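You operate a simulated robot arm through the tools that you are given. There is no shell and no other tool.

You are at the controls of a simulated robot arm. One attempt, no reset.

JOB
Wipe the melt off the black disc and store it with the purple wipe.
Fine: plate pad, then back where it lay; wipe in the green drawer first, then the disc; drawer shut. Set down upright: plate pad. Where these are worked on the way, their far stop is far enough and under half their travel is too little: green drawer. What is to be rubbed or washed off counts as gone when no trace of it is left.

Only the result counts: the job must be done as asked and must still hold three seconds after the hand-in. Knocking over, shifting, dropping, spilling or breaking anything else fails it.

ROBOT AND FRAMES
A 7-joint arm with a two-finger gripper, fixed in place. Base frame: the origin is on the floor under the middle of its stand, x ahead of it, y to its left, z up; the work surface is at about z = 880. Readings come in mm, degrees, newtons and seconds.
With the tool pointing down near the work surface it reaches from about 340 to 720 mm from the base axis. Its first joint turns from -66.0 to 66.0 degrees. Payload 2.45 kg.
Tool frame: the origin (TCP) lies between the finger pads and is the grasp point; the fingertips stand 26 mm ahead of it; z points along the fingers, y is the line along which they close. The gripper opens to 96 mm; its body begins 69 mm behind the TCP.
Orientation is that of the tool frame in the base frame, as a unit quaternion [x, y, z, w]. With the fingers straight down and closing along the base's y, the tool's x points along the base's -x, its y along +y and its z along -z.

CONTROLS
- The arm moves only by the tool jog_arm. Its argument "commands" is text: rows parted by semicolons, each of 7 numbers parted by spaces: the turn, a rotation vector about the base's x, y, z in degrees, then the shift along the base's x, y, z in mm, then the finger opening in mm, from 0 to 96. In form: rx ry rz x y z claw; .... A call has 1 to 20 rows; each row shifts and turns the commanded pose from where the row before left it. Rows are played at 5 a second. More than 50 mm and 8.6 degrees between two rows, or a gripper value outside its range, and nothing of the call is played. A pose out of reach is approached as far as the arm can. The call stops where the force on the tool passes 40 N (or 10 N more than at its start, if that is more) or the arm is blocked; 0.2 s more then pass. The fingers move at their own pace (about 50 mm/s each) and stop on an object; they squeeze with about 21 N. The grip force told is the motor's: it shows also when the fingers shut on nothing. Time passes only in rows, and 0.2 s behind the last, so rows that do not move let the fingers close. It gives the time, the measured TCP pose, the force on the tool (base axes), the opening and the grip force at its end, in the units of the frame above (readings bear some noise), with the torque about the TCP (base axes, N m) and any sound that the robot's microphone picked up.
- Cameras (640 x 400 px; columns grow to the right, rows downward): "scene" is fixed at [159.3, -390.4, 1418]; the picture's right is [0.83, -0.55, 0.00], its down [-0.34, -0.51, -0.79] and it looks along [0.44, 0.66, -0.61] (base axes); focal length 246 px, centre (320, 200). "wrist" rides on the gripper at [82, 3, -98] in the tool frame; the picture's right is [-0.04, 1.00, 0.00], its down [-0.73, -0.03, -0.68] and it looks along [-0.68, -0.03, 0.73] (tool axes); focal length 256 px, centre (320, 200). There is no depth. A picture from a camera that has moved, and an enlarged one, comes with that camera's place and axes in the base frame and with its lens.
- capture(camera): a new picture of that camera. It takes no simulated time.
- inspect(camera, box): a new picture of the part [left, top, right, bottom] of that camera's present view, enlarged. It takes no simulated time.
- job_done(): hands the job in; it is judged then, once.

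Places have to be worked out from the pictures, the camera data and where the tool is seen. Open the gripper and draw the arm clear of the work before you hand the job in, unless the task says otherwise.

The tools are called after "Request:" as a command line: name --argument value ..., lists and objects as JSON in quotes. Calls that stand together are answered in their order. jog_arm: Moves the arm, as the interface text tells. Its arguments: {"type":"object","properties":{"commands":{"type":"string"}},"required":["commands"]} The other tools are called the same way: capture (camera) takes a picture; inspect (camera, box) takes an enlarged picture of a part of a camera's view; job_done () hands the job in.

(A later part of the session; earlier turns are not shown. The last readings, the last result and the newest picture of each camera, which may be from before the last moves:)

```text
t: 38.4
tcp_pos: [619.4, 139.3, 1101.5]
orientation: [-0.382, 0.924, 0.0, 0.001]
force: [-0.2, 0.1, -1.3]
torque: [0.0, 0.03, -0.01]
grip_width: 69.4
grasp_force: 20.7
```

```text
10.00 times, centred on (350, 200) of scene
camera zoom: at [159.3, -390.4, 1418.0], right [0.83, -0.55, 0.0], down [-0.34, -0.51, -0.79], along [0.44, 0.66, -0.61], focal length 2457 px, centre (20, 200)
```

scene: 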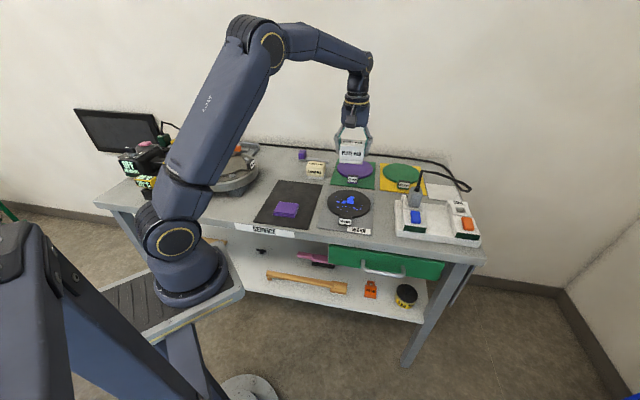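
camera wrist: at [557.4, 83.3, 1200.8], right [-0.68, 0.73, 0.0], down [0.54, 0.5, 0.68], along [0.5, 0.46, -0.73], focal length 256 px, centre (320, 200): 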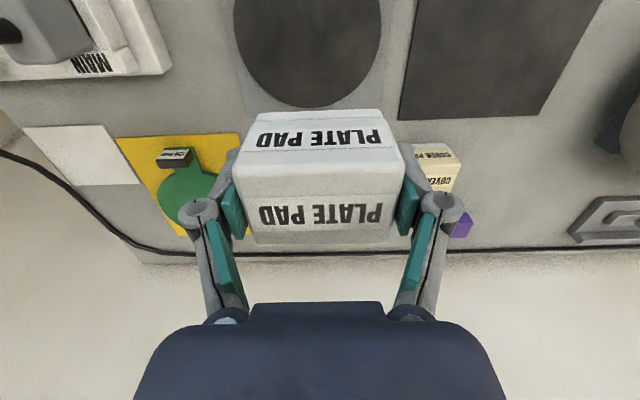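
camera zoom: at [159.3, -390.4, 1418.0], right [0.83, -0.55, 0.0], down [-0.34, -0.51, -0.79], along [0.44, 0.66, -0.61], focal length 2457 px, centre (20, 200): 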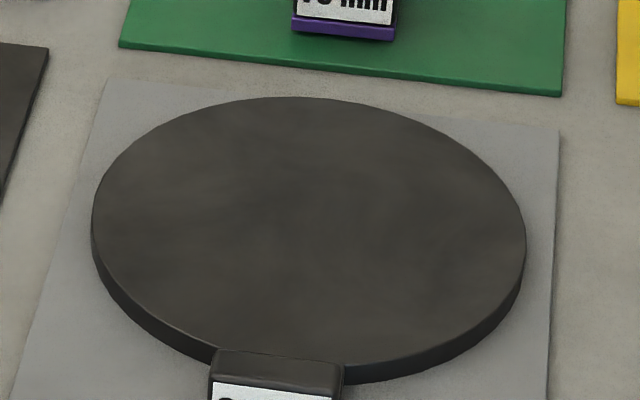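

The disc is spotless. I'm carrying the pad back over the spot on the service mat where it lay and stopping at about 25 mm above.

Request:
jog_arm --commands "0 0 0 -24.2 28.8 0 50; 0 0 0 -24.2 28.8 0 50; 0 0 0 -24.2 28.8 0 50; 0 0 0 -24.2 28.8 0 50; 0 0 0 -24.3 29 0 50; 0 0 0 0 0 -45 50; 0 0 0 0 0 -45 50; 0 0 0 0 0 -45 50; 0 0 0 0 0 -20 50; 0 0 0 0 0 0 50; 0 0 0 0 0 0 50"

Request:
inspect --camera "scene" --box '[256, 150, 336, 200]'

Request:
capture --camera "wrist"

```text
t: 40.8
tcp_pos: [497.3, 280.8, 947.3]
orientation: [-0.382, 0.924, 0.001, 0.001]
force: [-0.2, 0.4, -0.5]
torque: [-0.04, -0.01, 0.01]
grip_width: 69.5
grasp_force: 20.6
```

```text
8.00 times, centred on (296, 175) of scene
camera zoom: at [159.3, -390.4, 1418.0], right [0.83, -0.55, 0.0], down [-0.34, -0.51, -0.79], along [0.44, 0.66, -0.61], focal length 1966 px, centre (512, 400)
```

zoom: 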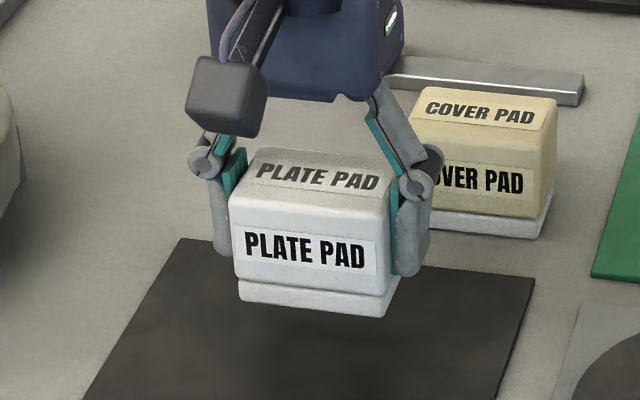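

```text
taken
camera wrist: at [435.8, 224.8, 1045.6], right [-0.68, 0.73, 0.0], down [0.54, 0.5, 0.68], along [0.5, 0.46, -0.73], focal length 256 px, centre (320, 200)
```

wrist: 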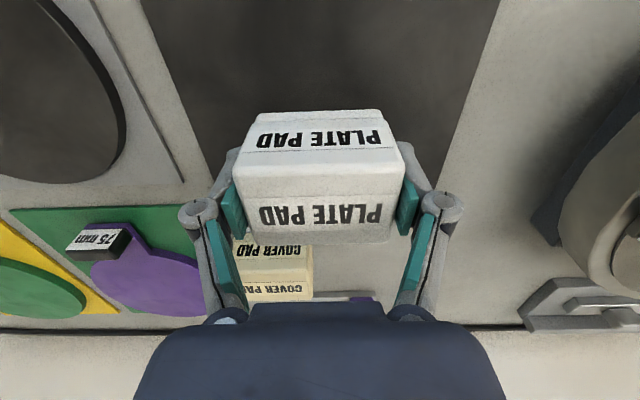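

The pad hangs above its old place. I'm lowering to a few mm above the mat to compare with its original picture.

Request:
jog_arm --commands "0 0 0 0 0 -12 50; 0 0 0 0 0 -8 50; 0 0 0 0 0 -3 50; 0 0 0 0 0 0 50; 0 0 0 0 0 0 50"

Request:
inspect --camera "scene" --box '[265, 170, 329, 210]'

```text
t: 42.0
tcp_pos: [496.1, 282.5, 922.9]
orientation: [-0.383, 0.924, 0.0, 0.001]
force: [0.1, -0.4, -0.4]
torque: [-0.02, 0.01, -0.02]
grip_width: 69.1
grasp_force: 21.6
```

```text
10.00 times, centred on (297, 190) of scene
camera zoom: at [159.3, -390.4, 1418.0], right [0.83, -0.55, 0.0], down [-0.34, -0.51, -0.79], along [0.44, 0.66, -0.61], focal length 2457 px, centre (550, 300)
```

zoom: 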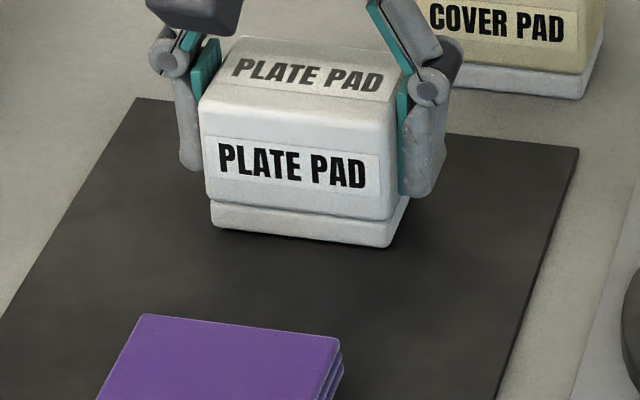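

Request:
inspect --camera "scene" --box '[256, 150, 336, 200]'

Request:
inspect --camera "scene" --box '[280, 180, 312, 200]'

```text
8.00 times, centred on (296, 175) of scene
camera zoom: at [159.3, -390.4, 1418.0], right [0.83, -0.55, 0.0], down [-0.34, -0.51, -0.79], along [0.44, 0.66, -0.61], focal length 1966 px, centre (512, 400)
```

zoom: 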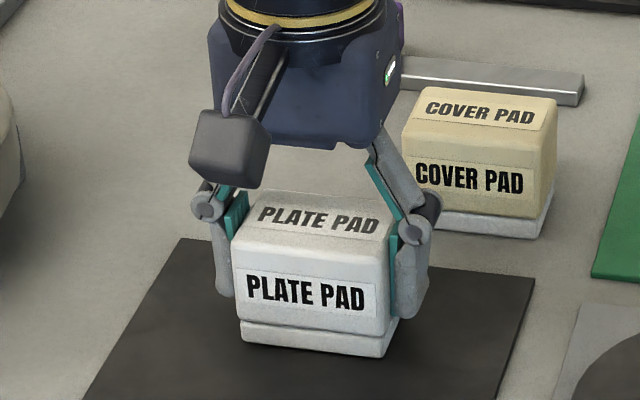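

```text
16.00 times, centred on (296, 190) of scene
camera zoom: at [159.3, -390.4, 1418.0], right [0.83, -0.55, 0.0], down [-0.34, -0.51, -0.79], along [0.44, 0.66, -0.61], focal length 3932 px, centre (704, 360)
```

zoom: 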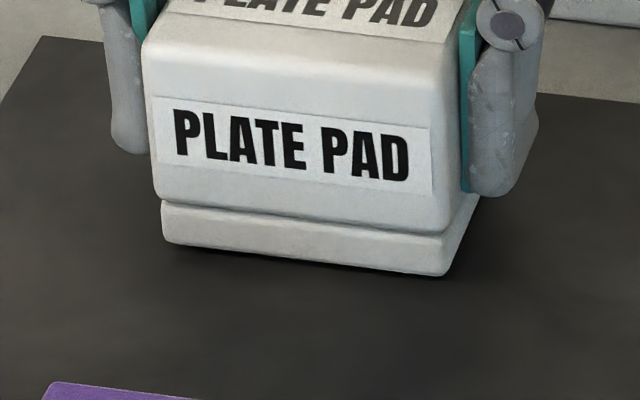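

Compared with the original picture the pad sits about 2 mm too far along +e1. I'm correcting that while lowering a little more.

Request:
jog_arm --commands "0 0 0 -1.4 1.4 -2 50; 0 0 0 0 0 -2 50; 0 0 0 0 0 0 50; 0 0 0 0 0 0 50"

Request:
inspect --camera "scene" --box '[256, 150, 336, 200]'

Request:
inspect --camera "scene" --box '[265, 170, 329, 210]'

```text
t: 43.0
tcp_pos: [494.9, 284.5, 920.1]
orientation: [-0.383, 0.924, 0.0, 0.002]
force: [1.5, -4.0, 23.0]
torque: [-0.18, -0.11, 0.0]
grip_width: 69.4
grasp_force: 21.1
```

```text
8.00 times, centred on (296, 175) of scene
camera zoom: at [158.9, -390.7, 1417.9], right [0.83, -0.55, 0.0], down [-0.34, -0.51, -0.79], along [0.44, 0.66, -0.61], focal length 1966 px, centre (512, 400)
```

zoom: 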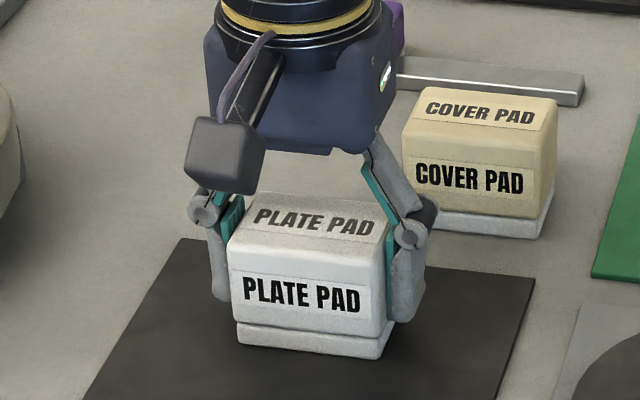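

```text
10.00 times, centred on (297, 190) of scene
camera zoom: at [158.9, -390.7, 1417.9], right [0.83, -0.55, 0.0], down [-0.34, -0.51, -0.79], along [0.44, 0.66, -0.61], focal length 2457 px, centre (550, 300)
```

zoom: 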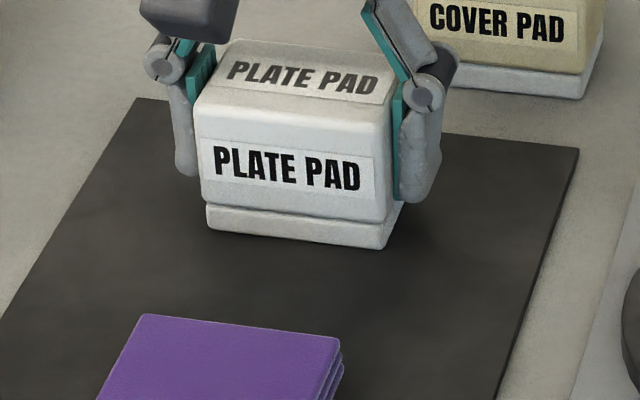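

The pad is down on the mat (23 N) and its picture matches the original to within about 1 mm. I'll ease the pressure off and then open the fingers.

Request:
jog_arm --commands "0 0 0 0 0 1 50; 0 0 0 0 0 0.8 50; 0 0 0 0 0 0 50"

```text
t: 43.8
tcp_pos: [494.4, 284.1, 919.6]
orientation: [-0.383, 0.924, 0.0, -0.001]
force: [2.2, 2.4, 6.4]
torque: [0.1, -0.31, 0.08]
grip_width: 69.2
grasp_force: 21.4
```

Pressure is down to 6 N. Now I open the fingers, wait for them, and rise straight up.

Request:
jog_arm --commands "0 0 0 0 0 0 74; 0 0 0 0 0 0 80; 0 0 0 0 0 0 90; 0 0 0 0 0 0 96; 0 0 0 0 0 0 96; 0 0 0 0 0 10 96; 0 0 0 0 0 30 96; 0 0 0 0 0 40 96; 0 0 0 0 0 40 96; 0 0 0 0 0 0 96"

Request:
inspect --camera "scene" --box '[265, 170, 329, 210]'

Request:
capture --camera "wrist"

```text
t: 46.0
tcp_pos: [495.3, 285.5, 1039.8]
orientation: [-0.382, 0.924, 0.0, 0.0]
force: [0.2, 0.6, 0.3]
torque: [-0.02, -0.02, -0.02]
grip_width: 95.9
grasp_force: 0.0
```

```text
10.00 times, centred on (297, 190) of scene
camera zoom: at [159.3, -390.4, 1418.0], right [0.83, -0.55, 0.0], down [-0.34, -0.51, -0.79], along [0.44, 0.66, -0.61], focal length 2457 px, centre (550, 300)
```

zoom: 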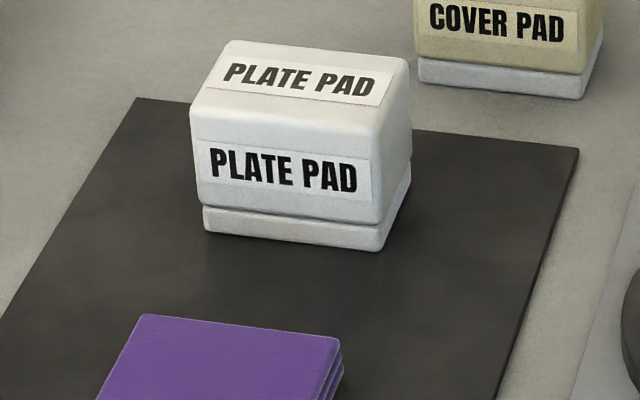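

```text
taken
camera wrist: at [433.9, 228.3, 1139.1], right [-0.68, 0.73, 0.0], down [0.54, 0.5, 0.68], along [0.5, 0.46, -0.73], focal length 256 px, centre (320, 200)
```

wrist: 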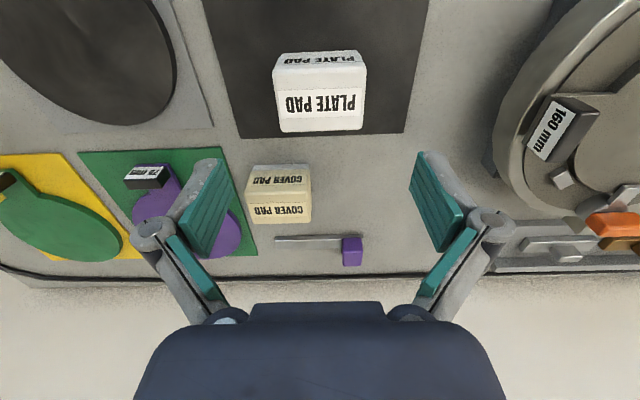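

The pad stands upright within about 1.5 mm of where it lay. Next is the drawer: I'll swing over the handle with the tool turned back to -45° and fingers partly closed.

Request:
jog_arm --commands "0 0 -7.5 4.9 -33.8 0 96; 0 0 -7.5 4.9 -33.8 0 96; 0 0 -7.5 4.9 -33.8 0 96; 0 0 -7.5 4.9 -33.8 0 96; 0 0 -7.5 4.9 -33.8 0 96; 0 0 -7.5 4.9 -33.8 0 96; 0 0 -7.5 4.9 -33.8 0 90; 0 0 -7.5 4.9 -33.8 0 80; 0 0 -7.5 4.9 -33.8 0 70; 0 0 -7.5 4.9 -33.8 0 60; 0 0 -7.5 4.9 -33.8 0 50; 0 0 -7.5 4.6 -33.7 0 40; 0 0 0 0 0 -45 30; 0 0 0 0 0 -40 30; 0 0 0 0 0 0 30; 0 0 0 0 0 0 30"

Request:
capture --camera "wrist"

Request:
inspect --camera "wrist" --box '[240, 20, 480, 170]'

Request:
inspect --camera "scene" --box '[310, 180, 470, 280]'

```text
t: 49.4
tcp_pos: [553.6, -121.4, 954.6]
orientation: [0.383, 0.924, -0.001, 0.0]
force: [-0.2, 0.5, 0.0]
torque: [0.03, 0.0, 0.01]
grip_width: 30.0
grasp_force: 0.1
```

```text
taken
camera wrist: at [497.2, -62.1, 1054.8], right [0.73, 0.68, 0.0], down [0.5, -0.54, 0.68], along [0.46, -0.5, -0.73], focal length 256 px, centre (320, 200)
```

wrist: 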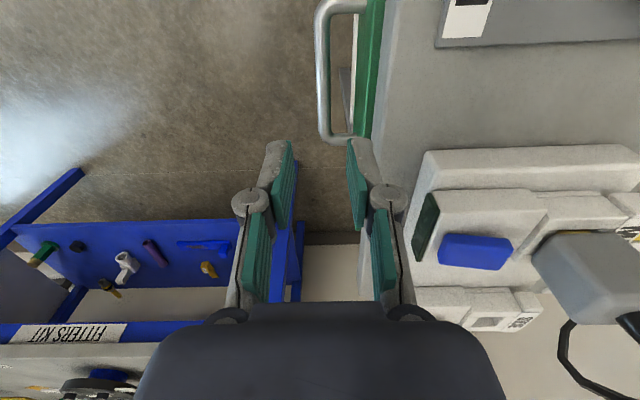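

```text
2.67 times, centred on (360, 95) of wrist
camera zoom: at [497.2, -62.1, 1054.8], right [0.73, 0.68, 0.0], down [0.5, -0.54, 0.68], along [0.46, -0.5, -0.73], focal length 683 px, centre (213, 480)
```

zoom: 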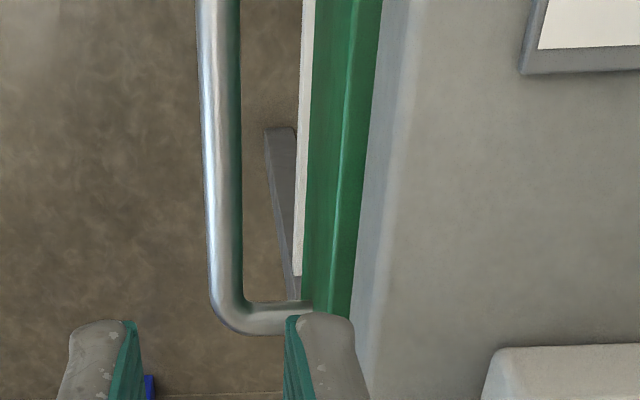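

```text
4.00 times, centred on (390, 230) of scene
camera zoom: at [159.3, -390.4, 1418.0], right [0.83, -0.55, 0.0], down [-0.34, -0.51, -0.79], along [0.44, 0.66, -0.61], focal length 983 px, centre (40, 80)
```

zoom: 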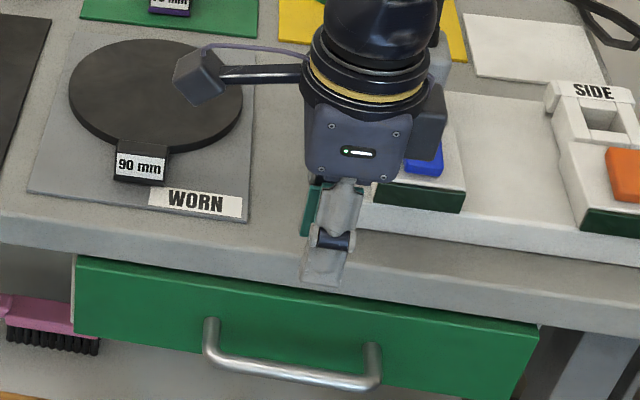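

The bar is confirmed at e2≈308 and z≈816–820, and the fingers are about 15 mm thick, so they fit the gap. I'll tip the tool 8.5° so its knuckles stay clear of the panel, then approach along its axis, stopping just above the bar.

Request:
jog_arm --commands "3 -3 0 -7 -7 0 28; 3.01 -3.01 0 -7.3 -7.3 -5 28; 0 0 0 3.1 3.1 -30 28; 0 0 0 3.1 3.1 -30 28; 0 0 0 2.1 2.1 -20 28; 0 0 0 0 0 0 28; 0 0 0 0 0 0 28"

Request:
capture --camera "wrist"

Request:
inspect --camera "scene" --box '[340, 215, 420, 265]'

Request:
inspect --camera "wrist" --box '[240, 60, 400, 160]'

```text
t: 51.0
tcp_pos: [547.2, -127.3, 870.6]
orientation: [0.382, 0.921, 0.07, 0.028]
force: [0.5, -0.3, -0.2]
torque: [-0.02, -0.03, 0.03]
grip_width: 27.9
grasp_force: 0.1
```

```text
taken
camera wrist: at [479.9, -78.3, 970.1], right [0.73, 0.67, 0.15], down [0.43, -0.61, 0.67], along [0.54, -0.42, -0.73], focal length 256 px, centre (320, 200)
```

wrist: 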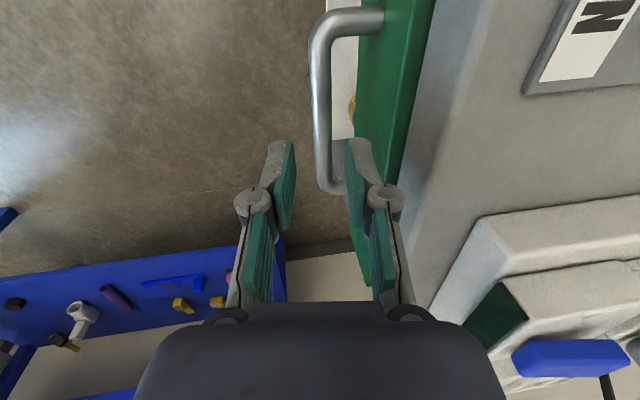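

```text
8.00 times, centred on (380, 240) of scene
camera zoom: at [159.3, -390.4, 1418.0], right [0.83, -0.55, 0.0], down [-0.34, -0.51, -0.79], along [0.44, 0.66, -0.61], focal length 1966 px, centre (-160, -120)
```

zoom: 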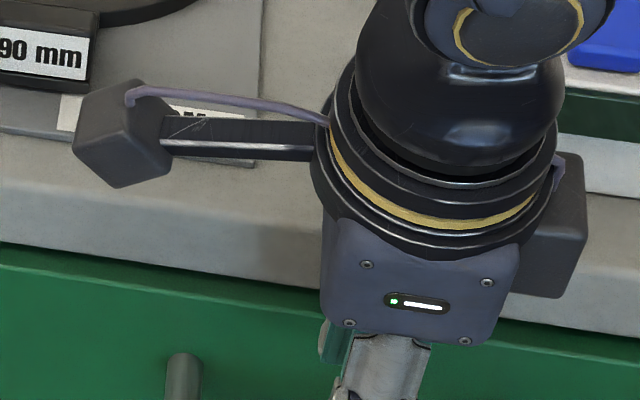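

```text
4.00 times, centred on (320, 110) of wrist
camera zoom: at [479.9, -78.3, 970.1], right [0.73, 0.67, 0.15], down [0.43, -0.61, 0.67], along [0.54, -0.42, -0.73], focal length 1024 px, centre (320, 560)
```

zoom: 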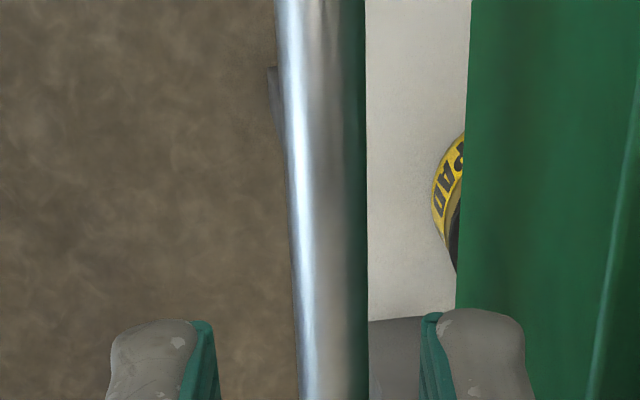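

The bar lies between the fingers, with the inner finger clear of both bar and panel. I'm continuing down the tool axis in small steps.

Request:
jog_arm --commands "0 0 0 1.6 1.6 -15 28; 0 0 0 1.1 1.1 -10 28; 0 0 0 0.9 0.9 -8 28; 0 0 0 0.7 0.7 -6 28; 0 0 0 0 0 0 28"

Request:
inspect --camera "wrist" --box '[240, 60, 400, 160]'

Request:
inspect --camera "scene" --box '[340, 215, 420, 265]'

```text
t: 52.2
tcp_pos: [551.0, -121.9, 833.2]
orientation: [0.381, 0.922, 0.069, 0.029]
force: [1.1, -0.4, 1.3]
torque: [0.02, 0.0, -0.02]
grip_width: 28.1
grasp_force: 0.2
```

```text
4.00 times, centred on (320, 110) of wrist
camera zoom: at [484.5, -73.9, 930.7], right [0.73, 0.67, 0.15], down [0.43, -0.61, 0.67], along [0.54, -0.42, -0.73], focal length 1024 px, centre (320, 560)
```

zoom: 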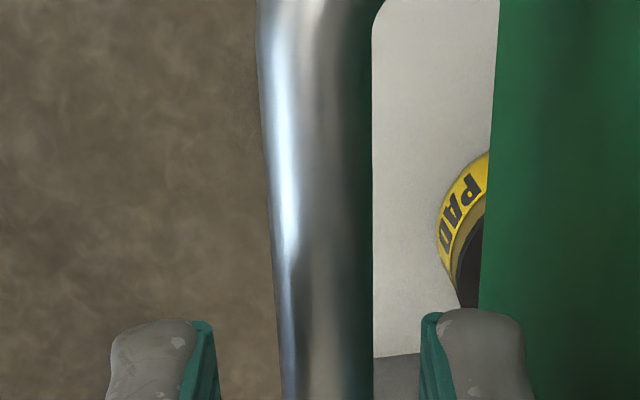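

```text
8.00 times, centred on (380, 240) of scene
camera zoom: at [159.3, -390.4, 1418.0], right [0.83, -0.55, 0.0], down [-0.34, -0.51, -0.79], along [0.44, 0.66, -0.61], focal length 1966 px, centre (-160, -120)
```

zoom: 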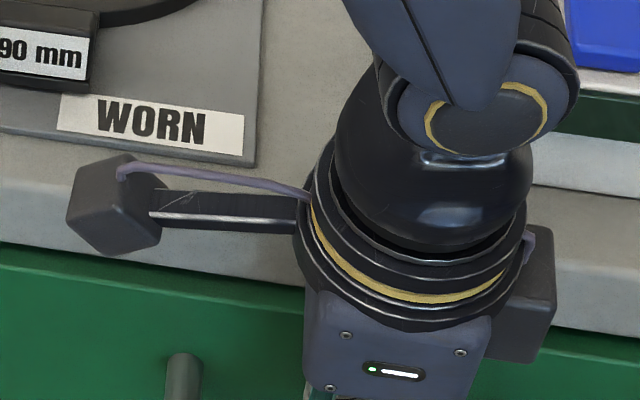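

The bar is at finger depth and the force is near zero. I'm closing on it now.

Request:
jog_arm --commands "0 0 0 0 0 0 20; 0 0 0 0 0 0 8; 0 0 0 0 0 0 4; 0 0 0 0 0 0 4; 0 0 0 0 0 0 4"

Request:
inspect --camera "wrist" --box '[240, 60, 400, 160]'

```text
t: 53.4
tcp_pos: [552.6, -122.6, 831.2]
orientation: [0.382, 0.921, 0.068, 0.028]
force: [0.6, -0.7, 1.6]
torque: [0.03, -0.01, -0.03]
grip_width: 4.1
grasp_force: 0.1
```

```text
4.00 times, centred on (320, 110) of wrist
camera zoom: at [484.4, -73.9, 930.8], right [0.73, 0.67, 0.15], down [0.43, -0.61, 0.67], along [0.54, -0.42, -0.73], focal length 1024 px, centre (320, 560)
```

zoom: 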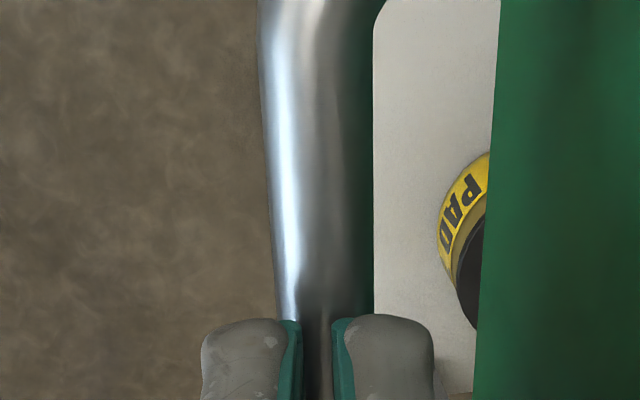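

The fingers shut on nothing, so the bar must be lower than I worked out. I'm looking again from here before I reopen.

Request:
capture --camera "wrist"

Request:
inspect --camera "wrist" --box '[270, 0, 430, 100]'

Request:
capture --camera "scene"

Request:
inspect --camera "scene" --box '[350, 235, 414, 275]'

```text
taken
camera wrist: at [484.4, -73.9, 930.8], right [0.73, 0.67, 0.15], down [0.43, -0.61, 0.67], along [0.54, -0.42, -0.73], focal length 256 px, centre (320, 200)
```

wrist: 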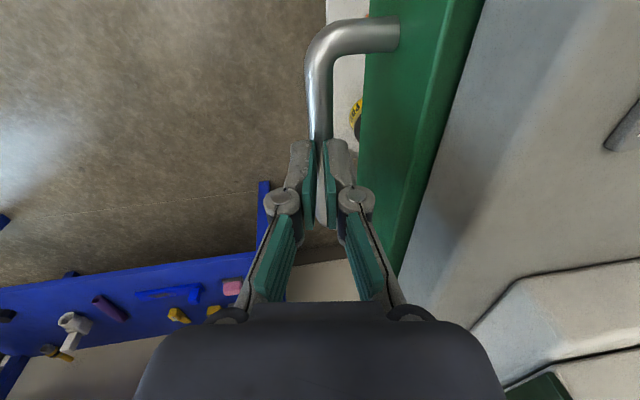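

```text
4.00 times, centred on (350, 50) of wrist
camera zoom: at [484.4, -73.9, 930.8], right [0.73, 0.67, 0.15], down [0.43, -0.61, 0.67], along [0.54, -0.42, -0.73], focal length 1024 px, centre (200, 800)
```

zoom: 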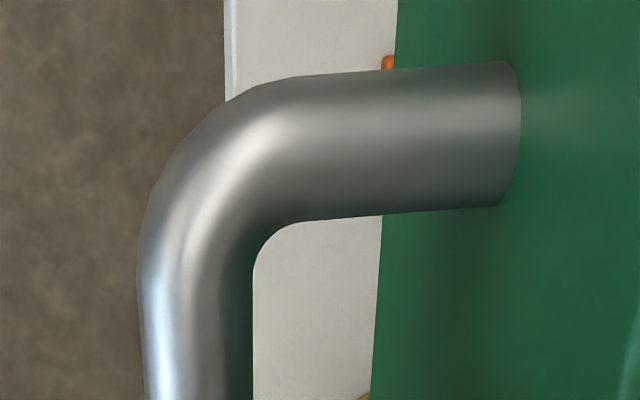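

```text
taken
```

scene: 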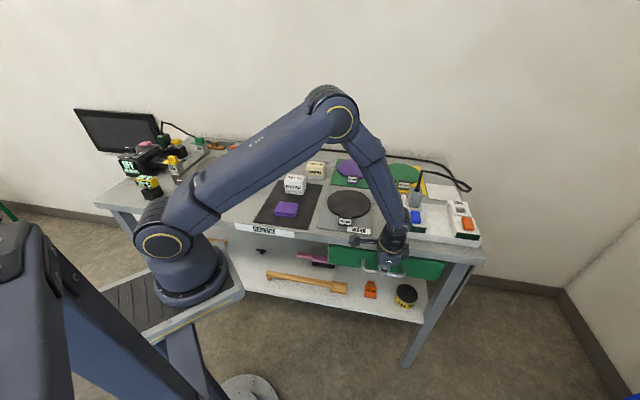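

```text
10.00 times, centred on (382, 255) of scene
camera zoom: at [159.3, -390.4, 1418.0], right [0.83, -0.55, 0.0], down [-0.34, -0.51, -0.79], along [0.44, 0.66, -0.61], focal length 2457 px, centre (-300, -350)
```

zoom: 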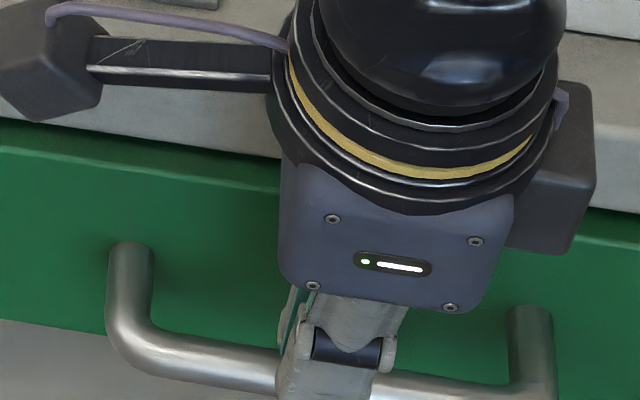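

The bar is still visible beneath the closed fingertips, so I'll feel for its top by lowering the closed fingers in small steps.

Request:
jog_arm --commands "0 0 0 0 0 -2 4; 0 0 0 0 0 -2 4; 0 0 0 0 0 0 4"

```text
t: 54.0
tcp_pos: [552.7, -122.3, 829.8]
orientation: [0.382, 0.921, 0.069, 0.029]
force: [-6.0, -1.1, 11.1]
torque: [0.11, 0.15, 0.04]
grip_width: 6.0
grasp_force: 17.7
stopped in row 3: the force on the tool passed its limit at 44 N (the readings are from after the stop); the commanded pose is now the measured one
```

Contact came with the tips at about z=804, so the bar's centre is near z≈797. I'll lift off, open to 25 mm and go down again to z≈814.

Request:
jog_arm --commands "0 0 0 -1 -1 3 4; 0 0 0 -1 -1 3 6; 0 0 0 0 0 0 16; 0 0 0 0 0 0 25; 0 0 0 0 0 0 25; 0 0 0 0.5 0.5 -5 25; 0 0 0 0.5 0.5 -5 25; 0 0 0 0 0 0 25"

Request:
inspect --camera "wrist" --box '[240, 60, 400, 160]'

```text
t: 55.9
tcp_pos: [551.9, -122.7, 826.9]
orientation: [0.381, 0.921, 0.07, 0.029]
force: [-0.3, -0.1, 1.7]
torque: [-0.03, 0.03, 0.0]
grip_width: 24.9
grasp_force: 0.0
```

```text
4.00 times, centred on (320, 110) of wrist
camera zoom: at [484.7, -73.9, 925.3], right [0.73, 0.67, 0.15], down [0.43, -0.61, 0.67], along [0.54, -0.42, -0.73], focal length 1024 px, centre (320, 560)
```

zoom: 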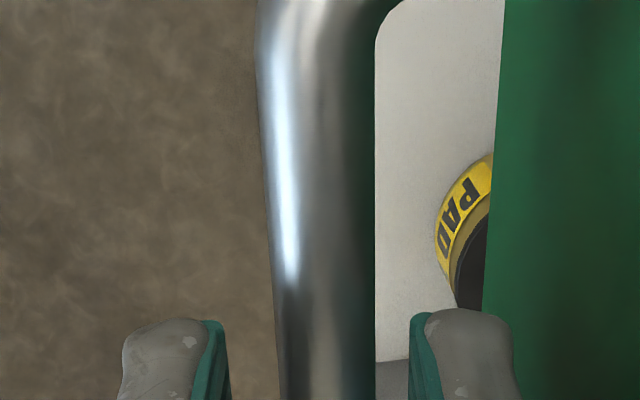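

The fingers straddle the bar with room on both sides. I'm lowering another 12 mm in small steps.

Request:
jog_arm --commands "0 0 0 0.4 0.4 -4 25; 0 0 0 0.4 0.4 -4 25; 0 0 0 0.2 0.2 -4 25; 0 0 0 0 0 0 25"

Request:
capture --camera "wrist"

Request:
inspect --camera "scene" --box '[350, 225, 430, 275]'

```text
t: 56.9
tcp_pos: [552.5, -121.0, 814.6]
orientation: [0.381, 0.922, 0.07, 0.029]
force: [0.6, -0.6, -0.2]
torque: [-0.02, 0.0, 0.0]
grip_width: 25.0
grasp_force: 0.1
```

```text
taken
camera wrist: at [485.8, -73.4, 913.0], right [0.73, 0.67, 0.15], down [0.43, -0.61, 0.67], along [0.54, -0.42, -0.73], focal length 256 px, centre (320, 200)
```

wrist: 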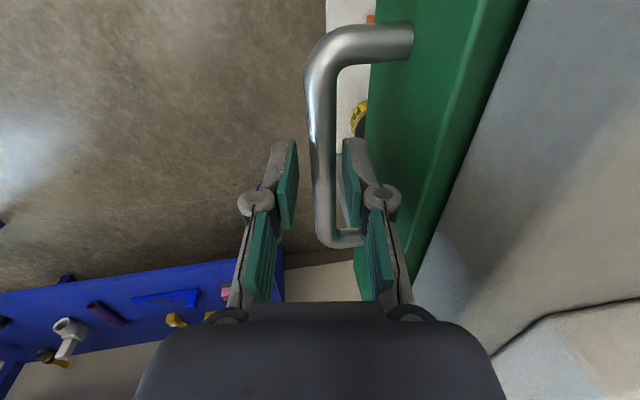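

```text
8.00 times, centred on (390, 250) of scene
camera zoom: at [159.3, -390.4, 1418.0], right [0.83, -0.55, 0.0], down [-0.34, -0.51, -0.79], along [0.44, 0.66, -0.61], focal length 1966 px, centre (-240, -200)
```

zoom: 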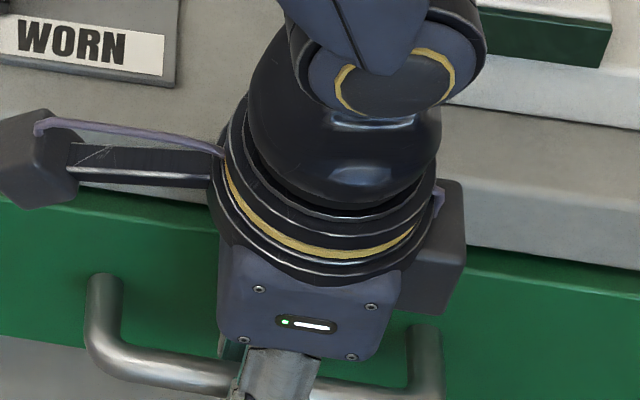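

The bar now passes between the finger pads. I'm closing on it.

Request:
jog_arm --commands "0 0 0 0 0 0 16; 0 0 0 0 0 0 6; 0 0 0 0 0 0 4; 0 0 0 0 0 0 4; 0 0 0 0 0 0 4"

```text
t: 58.0
tcp_pos: [553.2, -122.4, 814.8]
orientation: [0.381, 0.921, 0.07, 0.029]
force: [-0.1, 1.4, 3.9]
torque: [-0.02, -0.06, 0.57]
grip_width: 13.1
grasp_force: 39.6
```

The bar is gripped at 13 mm. I'm pulling the drawer straight out along -e2 for the first 50 mm, watching the force.

Request:
jog_arm --commands "0 0 0 -3.5 -3.5 0 4; 0 0 0 -5 -5 0 4; 0 0 0 -7.07 -7.07 0 4; 0 0 0 -7.07 -7.07 0 4; 0 0 0 -7.07 -7.07 0 4; 0 0 0 -7.07 -7.07 0 4; 0 0 0 0 0 0 4"

Request:
capture --camera "scene"

```text
t: 59.6
tcp_pos: [516.5, -158.6, 814.2]
orientation: [0.381, 0.921, 0.07, 0.029]
force: [2.3, -2.2, -5.6]
torque: [0.2, 0.19, 0.61]
grip_width: 13.3
grasp_force: 39.4
```

```text
taken
```

scene: 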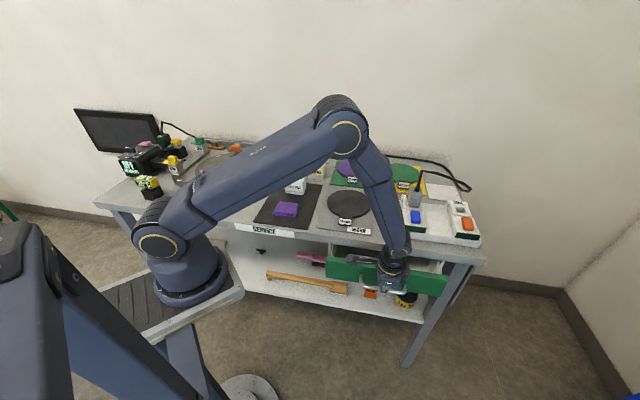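

The drawer is sliding out with little resistance. I'm pulling further, watching for its stop.

Request:
jog_arm --commands "0 0 0 -7.07 -7.07 0 4; 0 0 0 -7.07 -7.07 0 4; 0 0 0 -7.07 -7.07 0 4; 0 0 0 -7.07 -7.07 0 4; 0 0 0 -7.07 -7.07 0 4; 0 0 0 -7.07 -7.07 0 4; 0 0 0 -7.07 -7.07 0 4; 0 0 0 -7.07 -7.07 0 4; 0 0 0 0 0 0 4"

Request:
capture --camera "scene"

```text
t: 61.6
tcp_pos: [459.4, -215.2, 814.7]
orientation: [0.38, 0.922, 0.07, 0.029]
force: [2.3, -1.9, 0.3]
torque: [-0.51, -0.57, 0.47]
grip_width: 13.1
grasp_force: 39.5
```

```text
taken
```

scene: 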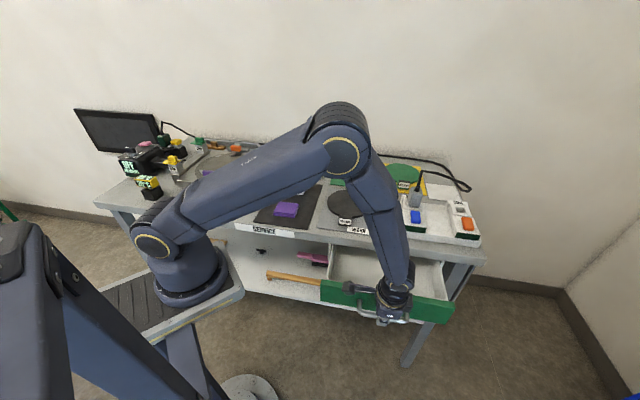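

It's out about 130 mm and still easy. I keep pulling toward the far stop.

Request:
jog_arm --commands "0 0 0 -7.07 -7.07 0 4; 0 0 0 -7.07 -7.07 0 4; 0 0 0 -7.07 -7.07 0 4; 0 0 0 -7.07 -7.07 0 4; 0 0 0 -7.07 -7.07 0 4; 0 0 0 -7.07 -7.07 0 4; 0 0 0 0 0 0 4"

Request:
capture --camera "scene"

```text
t: 63.2
tcp_pos: [418.0, -257.1, 814.2]
orientation: [0.382, 0.921, 0.07, 0.029]
force: [0.8, -1.4, -1.7]
torque: [-0.33, -0.33, 0.5]
grip_width: 13.1
grasp_force: 39.8
```

```text
taken
```

scene: 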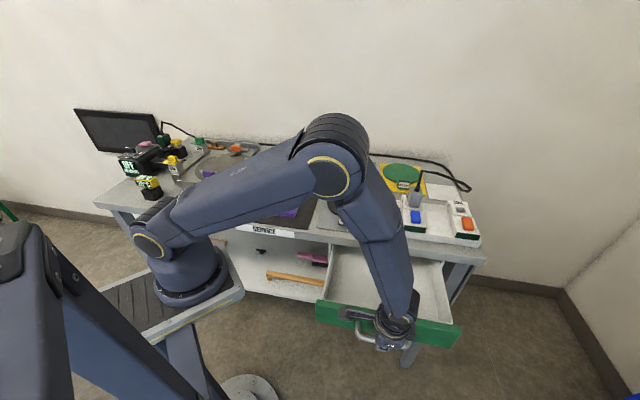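

It has come out 190 mm with no stop yet. Continuing in 10 mm steps.

Request:
jog_arm --commands "0 0 0 -7.07 -7.07 0 4; 0 0 0 -7.07 -7.07 0 4; 0 0 0 -7.07 -7.07 0 4; 0 0 0 -7.07 -7.07 0 4; 0 0 0 0 0 0 4"

Request:
capture --camera "scene"

```text
t: 64.5
tcp_pos: [387.8, -286.9, 814.9]
orientation: [0.381, 0.922, 0.069, 0.029]
force: [-1.3, 2.2, 22.0]
torque: [0.26, 0.15, 0.62]
grip_width: 13.2
grasp_force: 39.6
```

```text
taken
```

scene: 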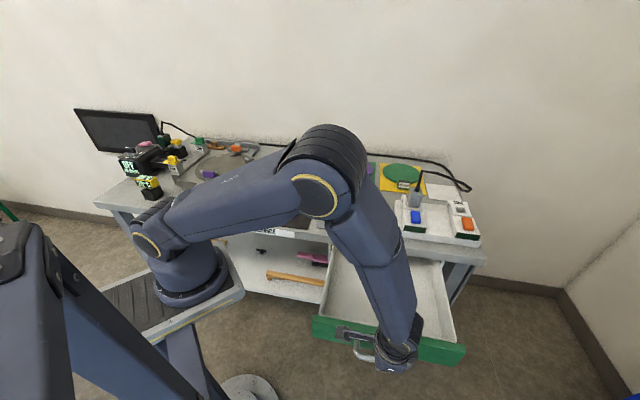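

It's now out about 233 mm, with an upward push of 22 N on the hand. I'll raise the hand 1 mm to take that off and feel gently for the stop.

Request:
jog_arm --commands "0 0 0 0 0 1 4; 0 0 0 0 0 0.7 4; 0 0 0 -3.5 -3.5 0 4; 0 0 0 -3.5 -3.5 0 4; 0 0 0 0 0 0 4"

```text
t: 65.7
tcp_pos: [382.1, -292.4, 815.7]
orientation: [0.382, 0.921, 0.071, 0.028]
force: [7.1, -7.8, -37.3]
torque: [-0.19, -0.11, 0.7]
grip_width: 13.5
grasp_force: 39.9
```

That over-corrected to -37 N, so I'm setting back 1 mm and checking.

Request:
jog_arm --commands "0 0 0 0 0 -0.5 4; 0 0 0 0 0 -0.5 4; 0 0 0 0 0 0 4"

Request:
capture --camera "scene"

Request:
capture --camera "wrist"

```text
t: 66.5
tcp_pos: [381.6, -291.3, 814.6]
orientation: [0.381, 0.922, 0.07, 0.028]
force: [4.5, -4.9, -23.3]
torque: [0.04, 0.1, 0.59]
grip_width: 13.3
grasp_force: 40.0
```

```text
taken
```

scene: 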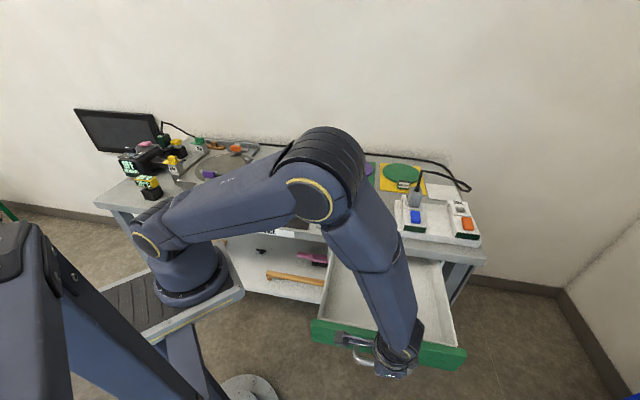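

```text
taken
camera wrist: at [314.5, -244.5, 913.9], right [0.73, 0.67, 0.15], down [0.43, -0.61, 0.67], along [0.54, -0.42, -0.73], focal length 256 px, centre (320, 200)
```

wrist: 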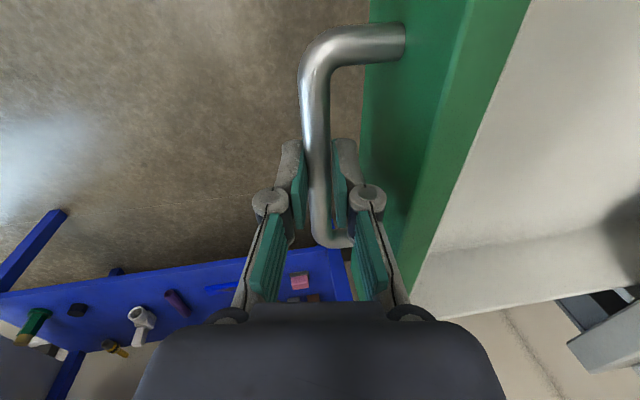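

The hand is still pulled down by 23 N, so I lower it 0.6 mm and keep searching for the far stop in small steps.

Request:
jog_arm --commands "0 0 0 0 0 -0.6 4; 0 0 0 -3.5 -3.5 0 4; 0 0 0 -3.5 -3.5 0 4; 0 0 0 0 0 0 4"

```text
t: 67.5
tcp_pos: [375.1, -301.6, 815.2]
orientation: [0.381, 0.922, 0.069, 0.028]
force: [-4.4, 5.4, 16.5]
torque: [0.56, 0.53, 0.63]
grip_width: 13.3
grasp_force: 39.7
```

Request:
jog_arm --commands "0 0 0 0 0 0.4 4; 0 0 0 -3.5 -3.5 0 4; 0 0 0 -3.5 -3.5 0 4; 0 0 0 -3.5 -3.5 0 4; 0 0 0 0 0 0 4"

Request:
capture --camera "scene"

```text
t: 68.5
tcp_pos: [370.7, -302.9, 815.6]
orientation: [0.377, 0.923, 0.075, 0.03]
force: [1.9, 2.1, 0.0]
torque: [-0.16, -0.25, 0.05]
grip_width: 13.2
grasp_force: 39.2
stopped in row 5: the force on the tool passed its limit at 42 N (the readings are from after the stop); the commanded pose is now the measured one
```

```text
taken
```

scene: 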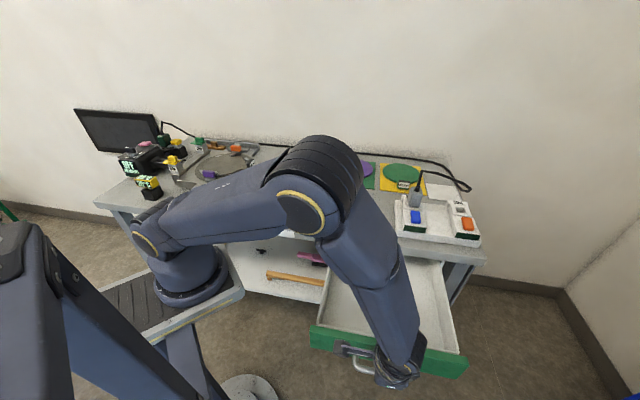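

The drawer has hit its far stop at about 257 mm of travel. I'm opening the fingers and backing out upward along the tool axis.

Request:
jog_arm --commands "0 0 0 0 0 0 16; 0 0 0 0 0 0 25; 0 0 0 0 0 0 25; 0 0 0 -1 -1 8 25; 0 0 0 -1.5 -1.5 15 25; 0 0 0 -2 -2 20 25; 0 0 0 -3 -3 30 25; 0 0 0 -4 -4 40 25; 0 0 0 -4 -4 40 25; 0 0 0 0 0 0 25"

Request:
capture --camera "scene"

Request:
capture --camera "wrist"

```text
t: 70.7
tcp_pos: [354.5, -321.6, 967.6]
orientation: [0.378, 0.922, 0.076, 0.029]
force: [-0.7, 0.2, 0.7]
torque: [-0.01, 0.01, 0.02]
grip_width: 24.9
grasp_force: 0.1
```

```text
taken
```

scene: 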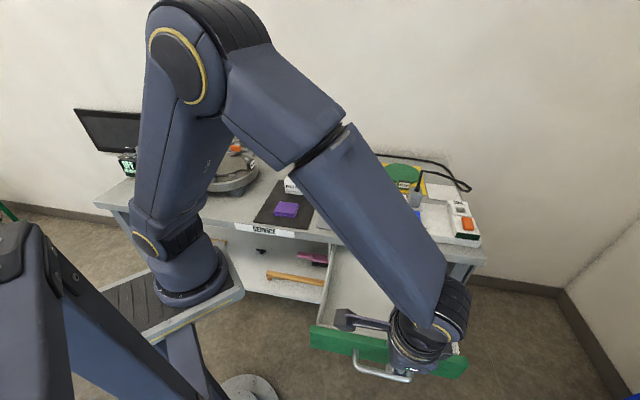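

```text
taken
camera wrist: at [286.0, -273.1, 1067.8], right [0.72, 0.67, 0.16], down [0.43, -0.62, 0.66], along [0.55, -0.41, -0.73], focal length 256 px, centre (320, 200)
```

wrist: 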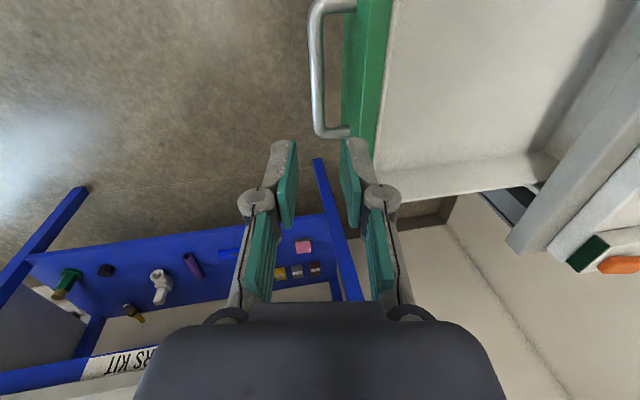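

The hand is clear and the drawer stays open. I'm straightening the tool and travelling to above the purple wipe, opening fully on the way.

Request:
jog_arm --commands "-3.39 3.2 -0.2 5 0 20 40; -3.39 3.2 -0.2 10 10 20 60; 0 0 0 16 41 6.3 80; 0 0 0 16 41 6.3 96; 0 0 0 16 41 6.3 96; 0 0 0 16 41 6.3 96; 0 0 0 16 41 6.2 96; 0 0 0 -0.2 43.4 0 96; 0 0 0 -5.14 36.9 0 96; 0 0 0 -5.14 36.9 0 96; 0 0 0 -5.14 36.9 0 96; 0 0 0 -5.14 36.9 0 96; 0 0 0 -5.14 36.9 0 96; 0 0 0 -5.14 36.9 0 96; 0 0 0 -5.14 36.9 0 96; 0 0 0 0 0 0 96; 0 0 0 0 0 0 96"

Request:
capture --camera "wrist"

Request:
capture --camera "scene"

```text
t: 74.3
tcp_pos: [414.5, 196.3, 1039.9]
orientation: [0.383, 0.924, 0.0, 0.002]
force: [-0.1, 0.3, 0.4]
torque: [-0.05, -0.01, 0.03]
grip_width: 95.8
grasp_force: 0.1
```

```text
taken
camera wrist: at [357.4, 255.4, 1140.0], right [0.73, 0.68, 0.0], down [0.5, -0.54, 0.68], along [0.46, -0.5, -0.73], focal length 256 px, centre (320, 200)
```

wrist: 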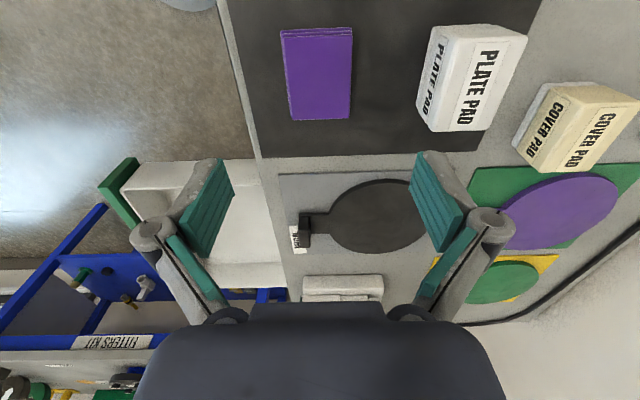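

```text
taken
```

scene: 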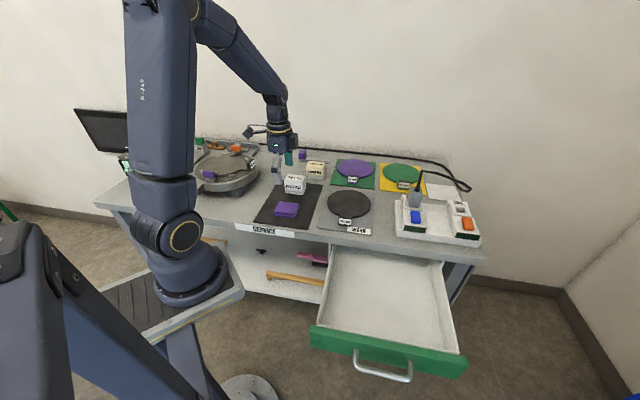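

The drawer stands fully open and empty. I'm enlarging the wipe to measure it and the drawer inside to plan the placement.

Request:
inspect --camera "wrist" --box '[240, 20, 400, 120]'

Request:
inspect --camera "scene" --box '[300, 230, 480, 390]'

Request:
inspect --camera "wrist" --box '[240, 10, 480, 160]'

```text
4.00 times, centred on (320, 70) of wrist
camera zoom: at [357.4, 255.4, 1140.0], right [0.73, 0.68, 0.0], down [0.5, -0.54, 0.68], along [0.46, -0.5, -0.73], focal length 1024 px, centre (320, 720)
```

zoom: 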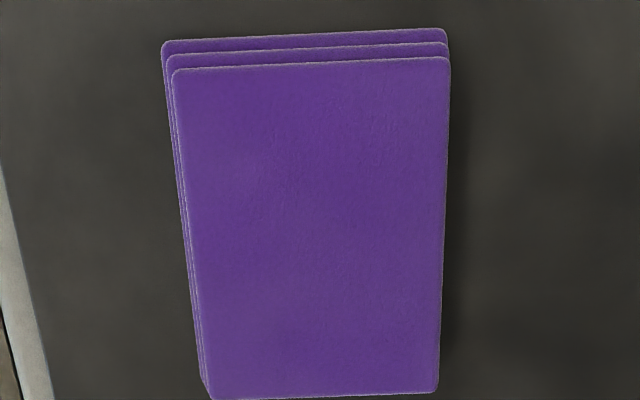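

```text
2.50 times, centred on (390, 310) of scene
camera zoom: at [159.3, -390.4, 1418.0], right [0.83, -0.55, 0.0], down [-0.34, -0.51, -0.79], along [0.44, 0.66, -0.61], focal length 614 px, centre (145, -75)
```

zoom: 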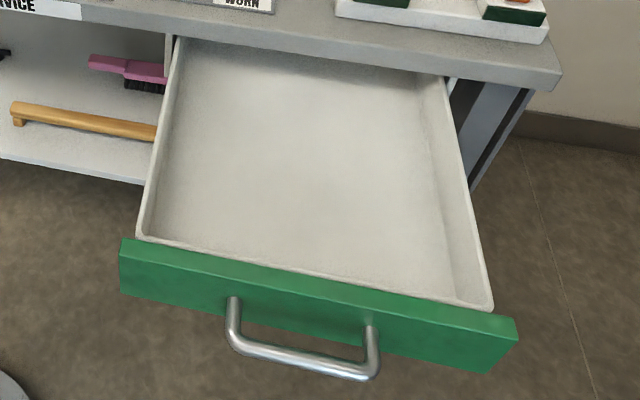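

```text
2.67 times, centred on (360, 85) of wrist
camera zoom: at [357.4, 255.4, 1140.0], right [0.73, 0.68, 0.0], down [0.5, -0.54, 0.68], along [0.46, -0.5, -0.73], focal length 683 px, centre (213, 507)
```

zoom: 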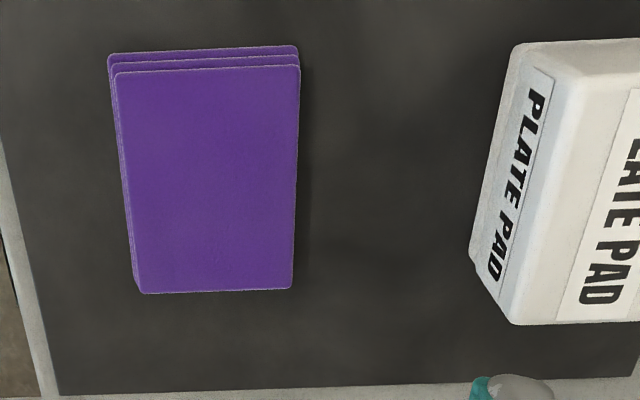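

The wipe is about 72 × 57 mm, centred near (412,196). I'll line up, go down to just above its height and check the fingers against it.

Request:
jog_arm --commands "0 0 0 -1.7 0.7 -40 96; 0 0 0 0 0 -40 96; 0 0 0 0 0 -30 96; 0 0 0 0 0 -5 96; 0 0 0 0 0 0 96; 0 0 0 0 0 0 96"

Request:
capture --camera "wrist"

Request:
inspect --camera "scene" --box '[250, 175, 330, 225]'

```text
t: 75.7
tcp_pos: [412.0, 198.0, 926.2]
orientation: [0.382, 0.924, 0.001, 0.001]
force: [-0.2, -0.2, 0.9]
torque: [-0.01, -0.04, -0.02]
grip_width: 96.2
grasp_force: 0.1
```

```text
taken
camera wrist: at [354.8, 257.1, 1025.1], right [0.73, 0.68, 0.0], down [0.5, -0.54, 0.68], along [0.46, -0.5, -0.73], focal length 256 px, centre (320, 200)
```

wrist: 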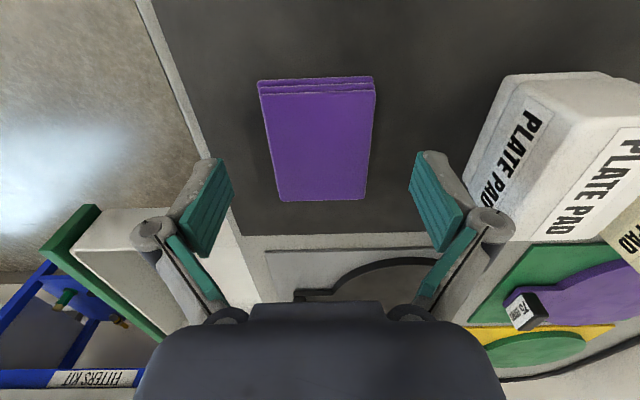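

```text
8.00 times, centred on (290, 200) of scene
camera zoom: at [159.3, -390.4, 1418.0], right [0.83, -0.55, 0.0], down [-0.34, -0.51, -0.79], along [0.44, 0.66, -0.61], focal length 1966 px, centre (560, 200)
```

zoom: 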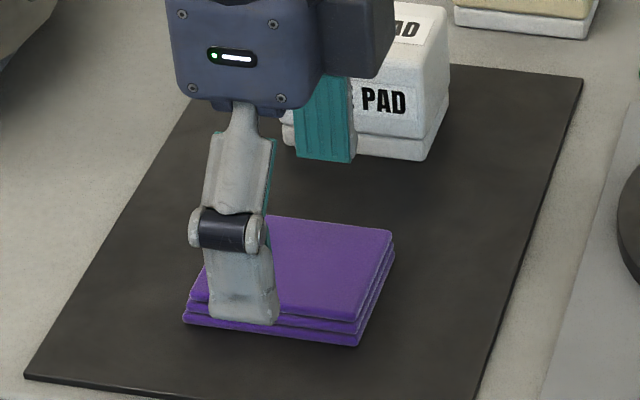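

The wipe is centred between the fingers to within a millimetre. I'm going down until the tips are just above the mat.

Request:
jog_arm --commands "0 0 0 0.7 -0.7 -8 96; 0 0 0 0.7 -0.7 -4 90; 0 0 0 0 0 -2 80; 0 0 0 0 0 0 76; 0 0 0 0 0 0 76"

Request:
inspect --camera "scene" --box '[258, 190, 322, 230]'

Request:
capture --camera "wrist"

```text
t: 76.9
tcp_pos: [412.9, 196.4, 910.5]
orientation: [0.381, 0.924, 0.0, 0.001]
force: [-1.4, -0.7, 0.0]
torque: [0.01, -0.01, -0.04]
grip_width: 76.0
grasp_force: 0.1
```

```text
10.00 times, centred on (290, 210) of scene
camera zoom: at [159.3, -390.4, 1418.0], right [0.83, -0.55, 0.0], down [-0.34, -0.51, -0.79], along [0.44, 0.66, -0.61], focal length 2457 px, centre (620, 100)
```

zoom: 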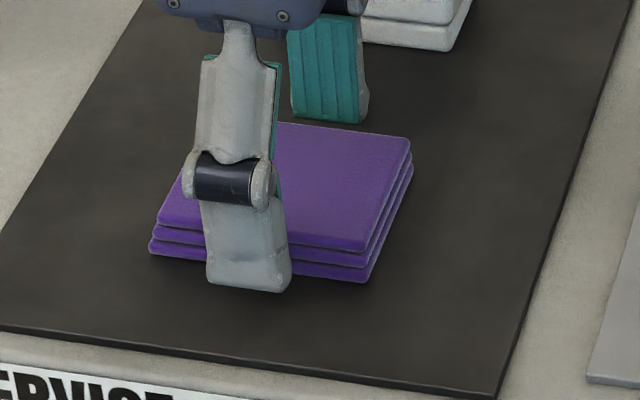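

```text
taken
camera wrist: at [356.3, 255.5, 1009.8], right [0.73, 0.68, 0.0], down [0.5, -0.54, 0.68], along [0.46, -0.5, -0.73], focal length 256 px, centre (320, 200)
```

wrist: 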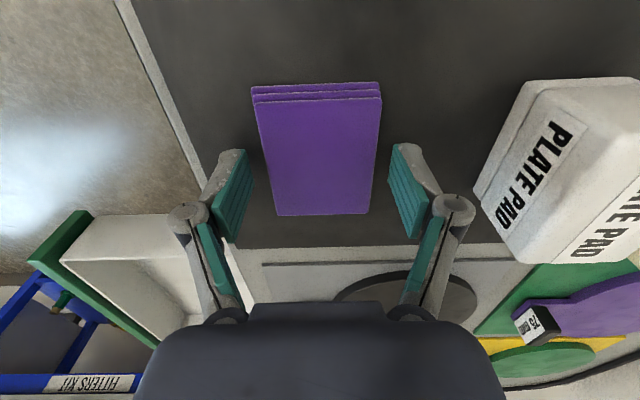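

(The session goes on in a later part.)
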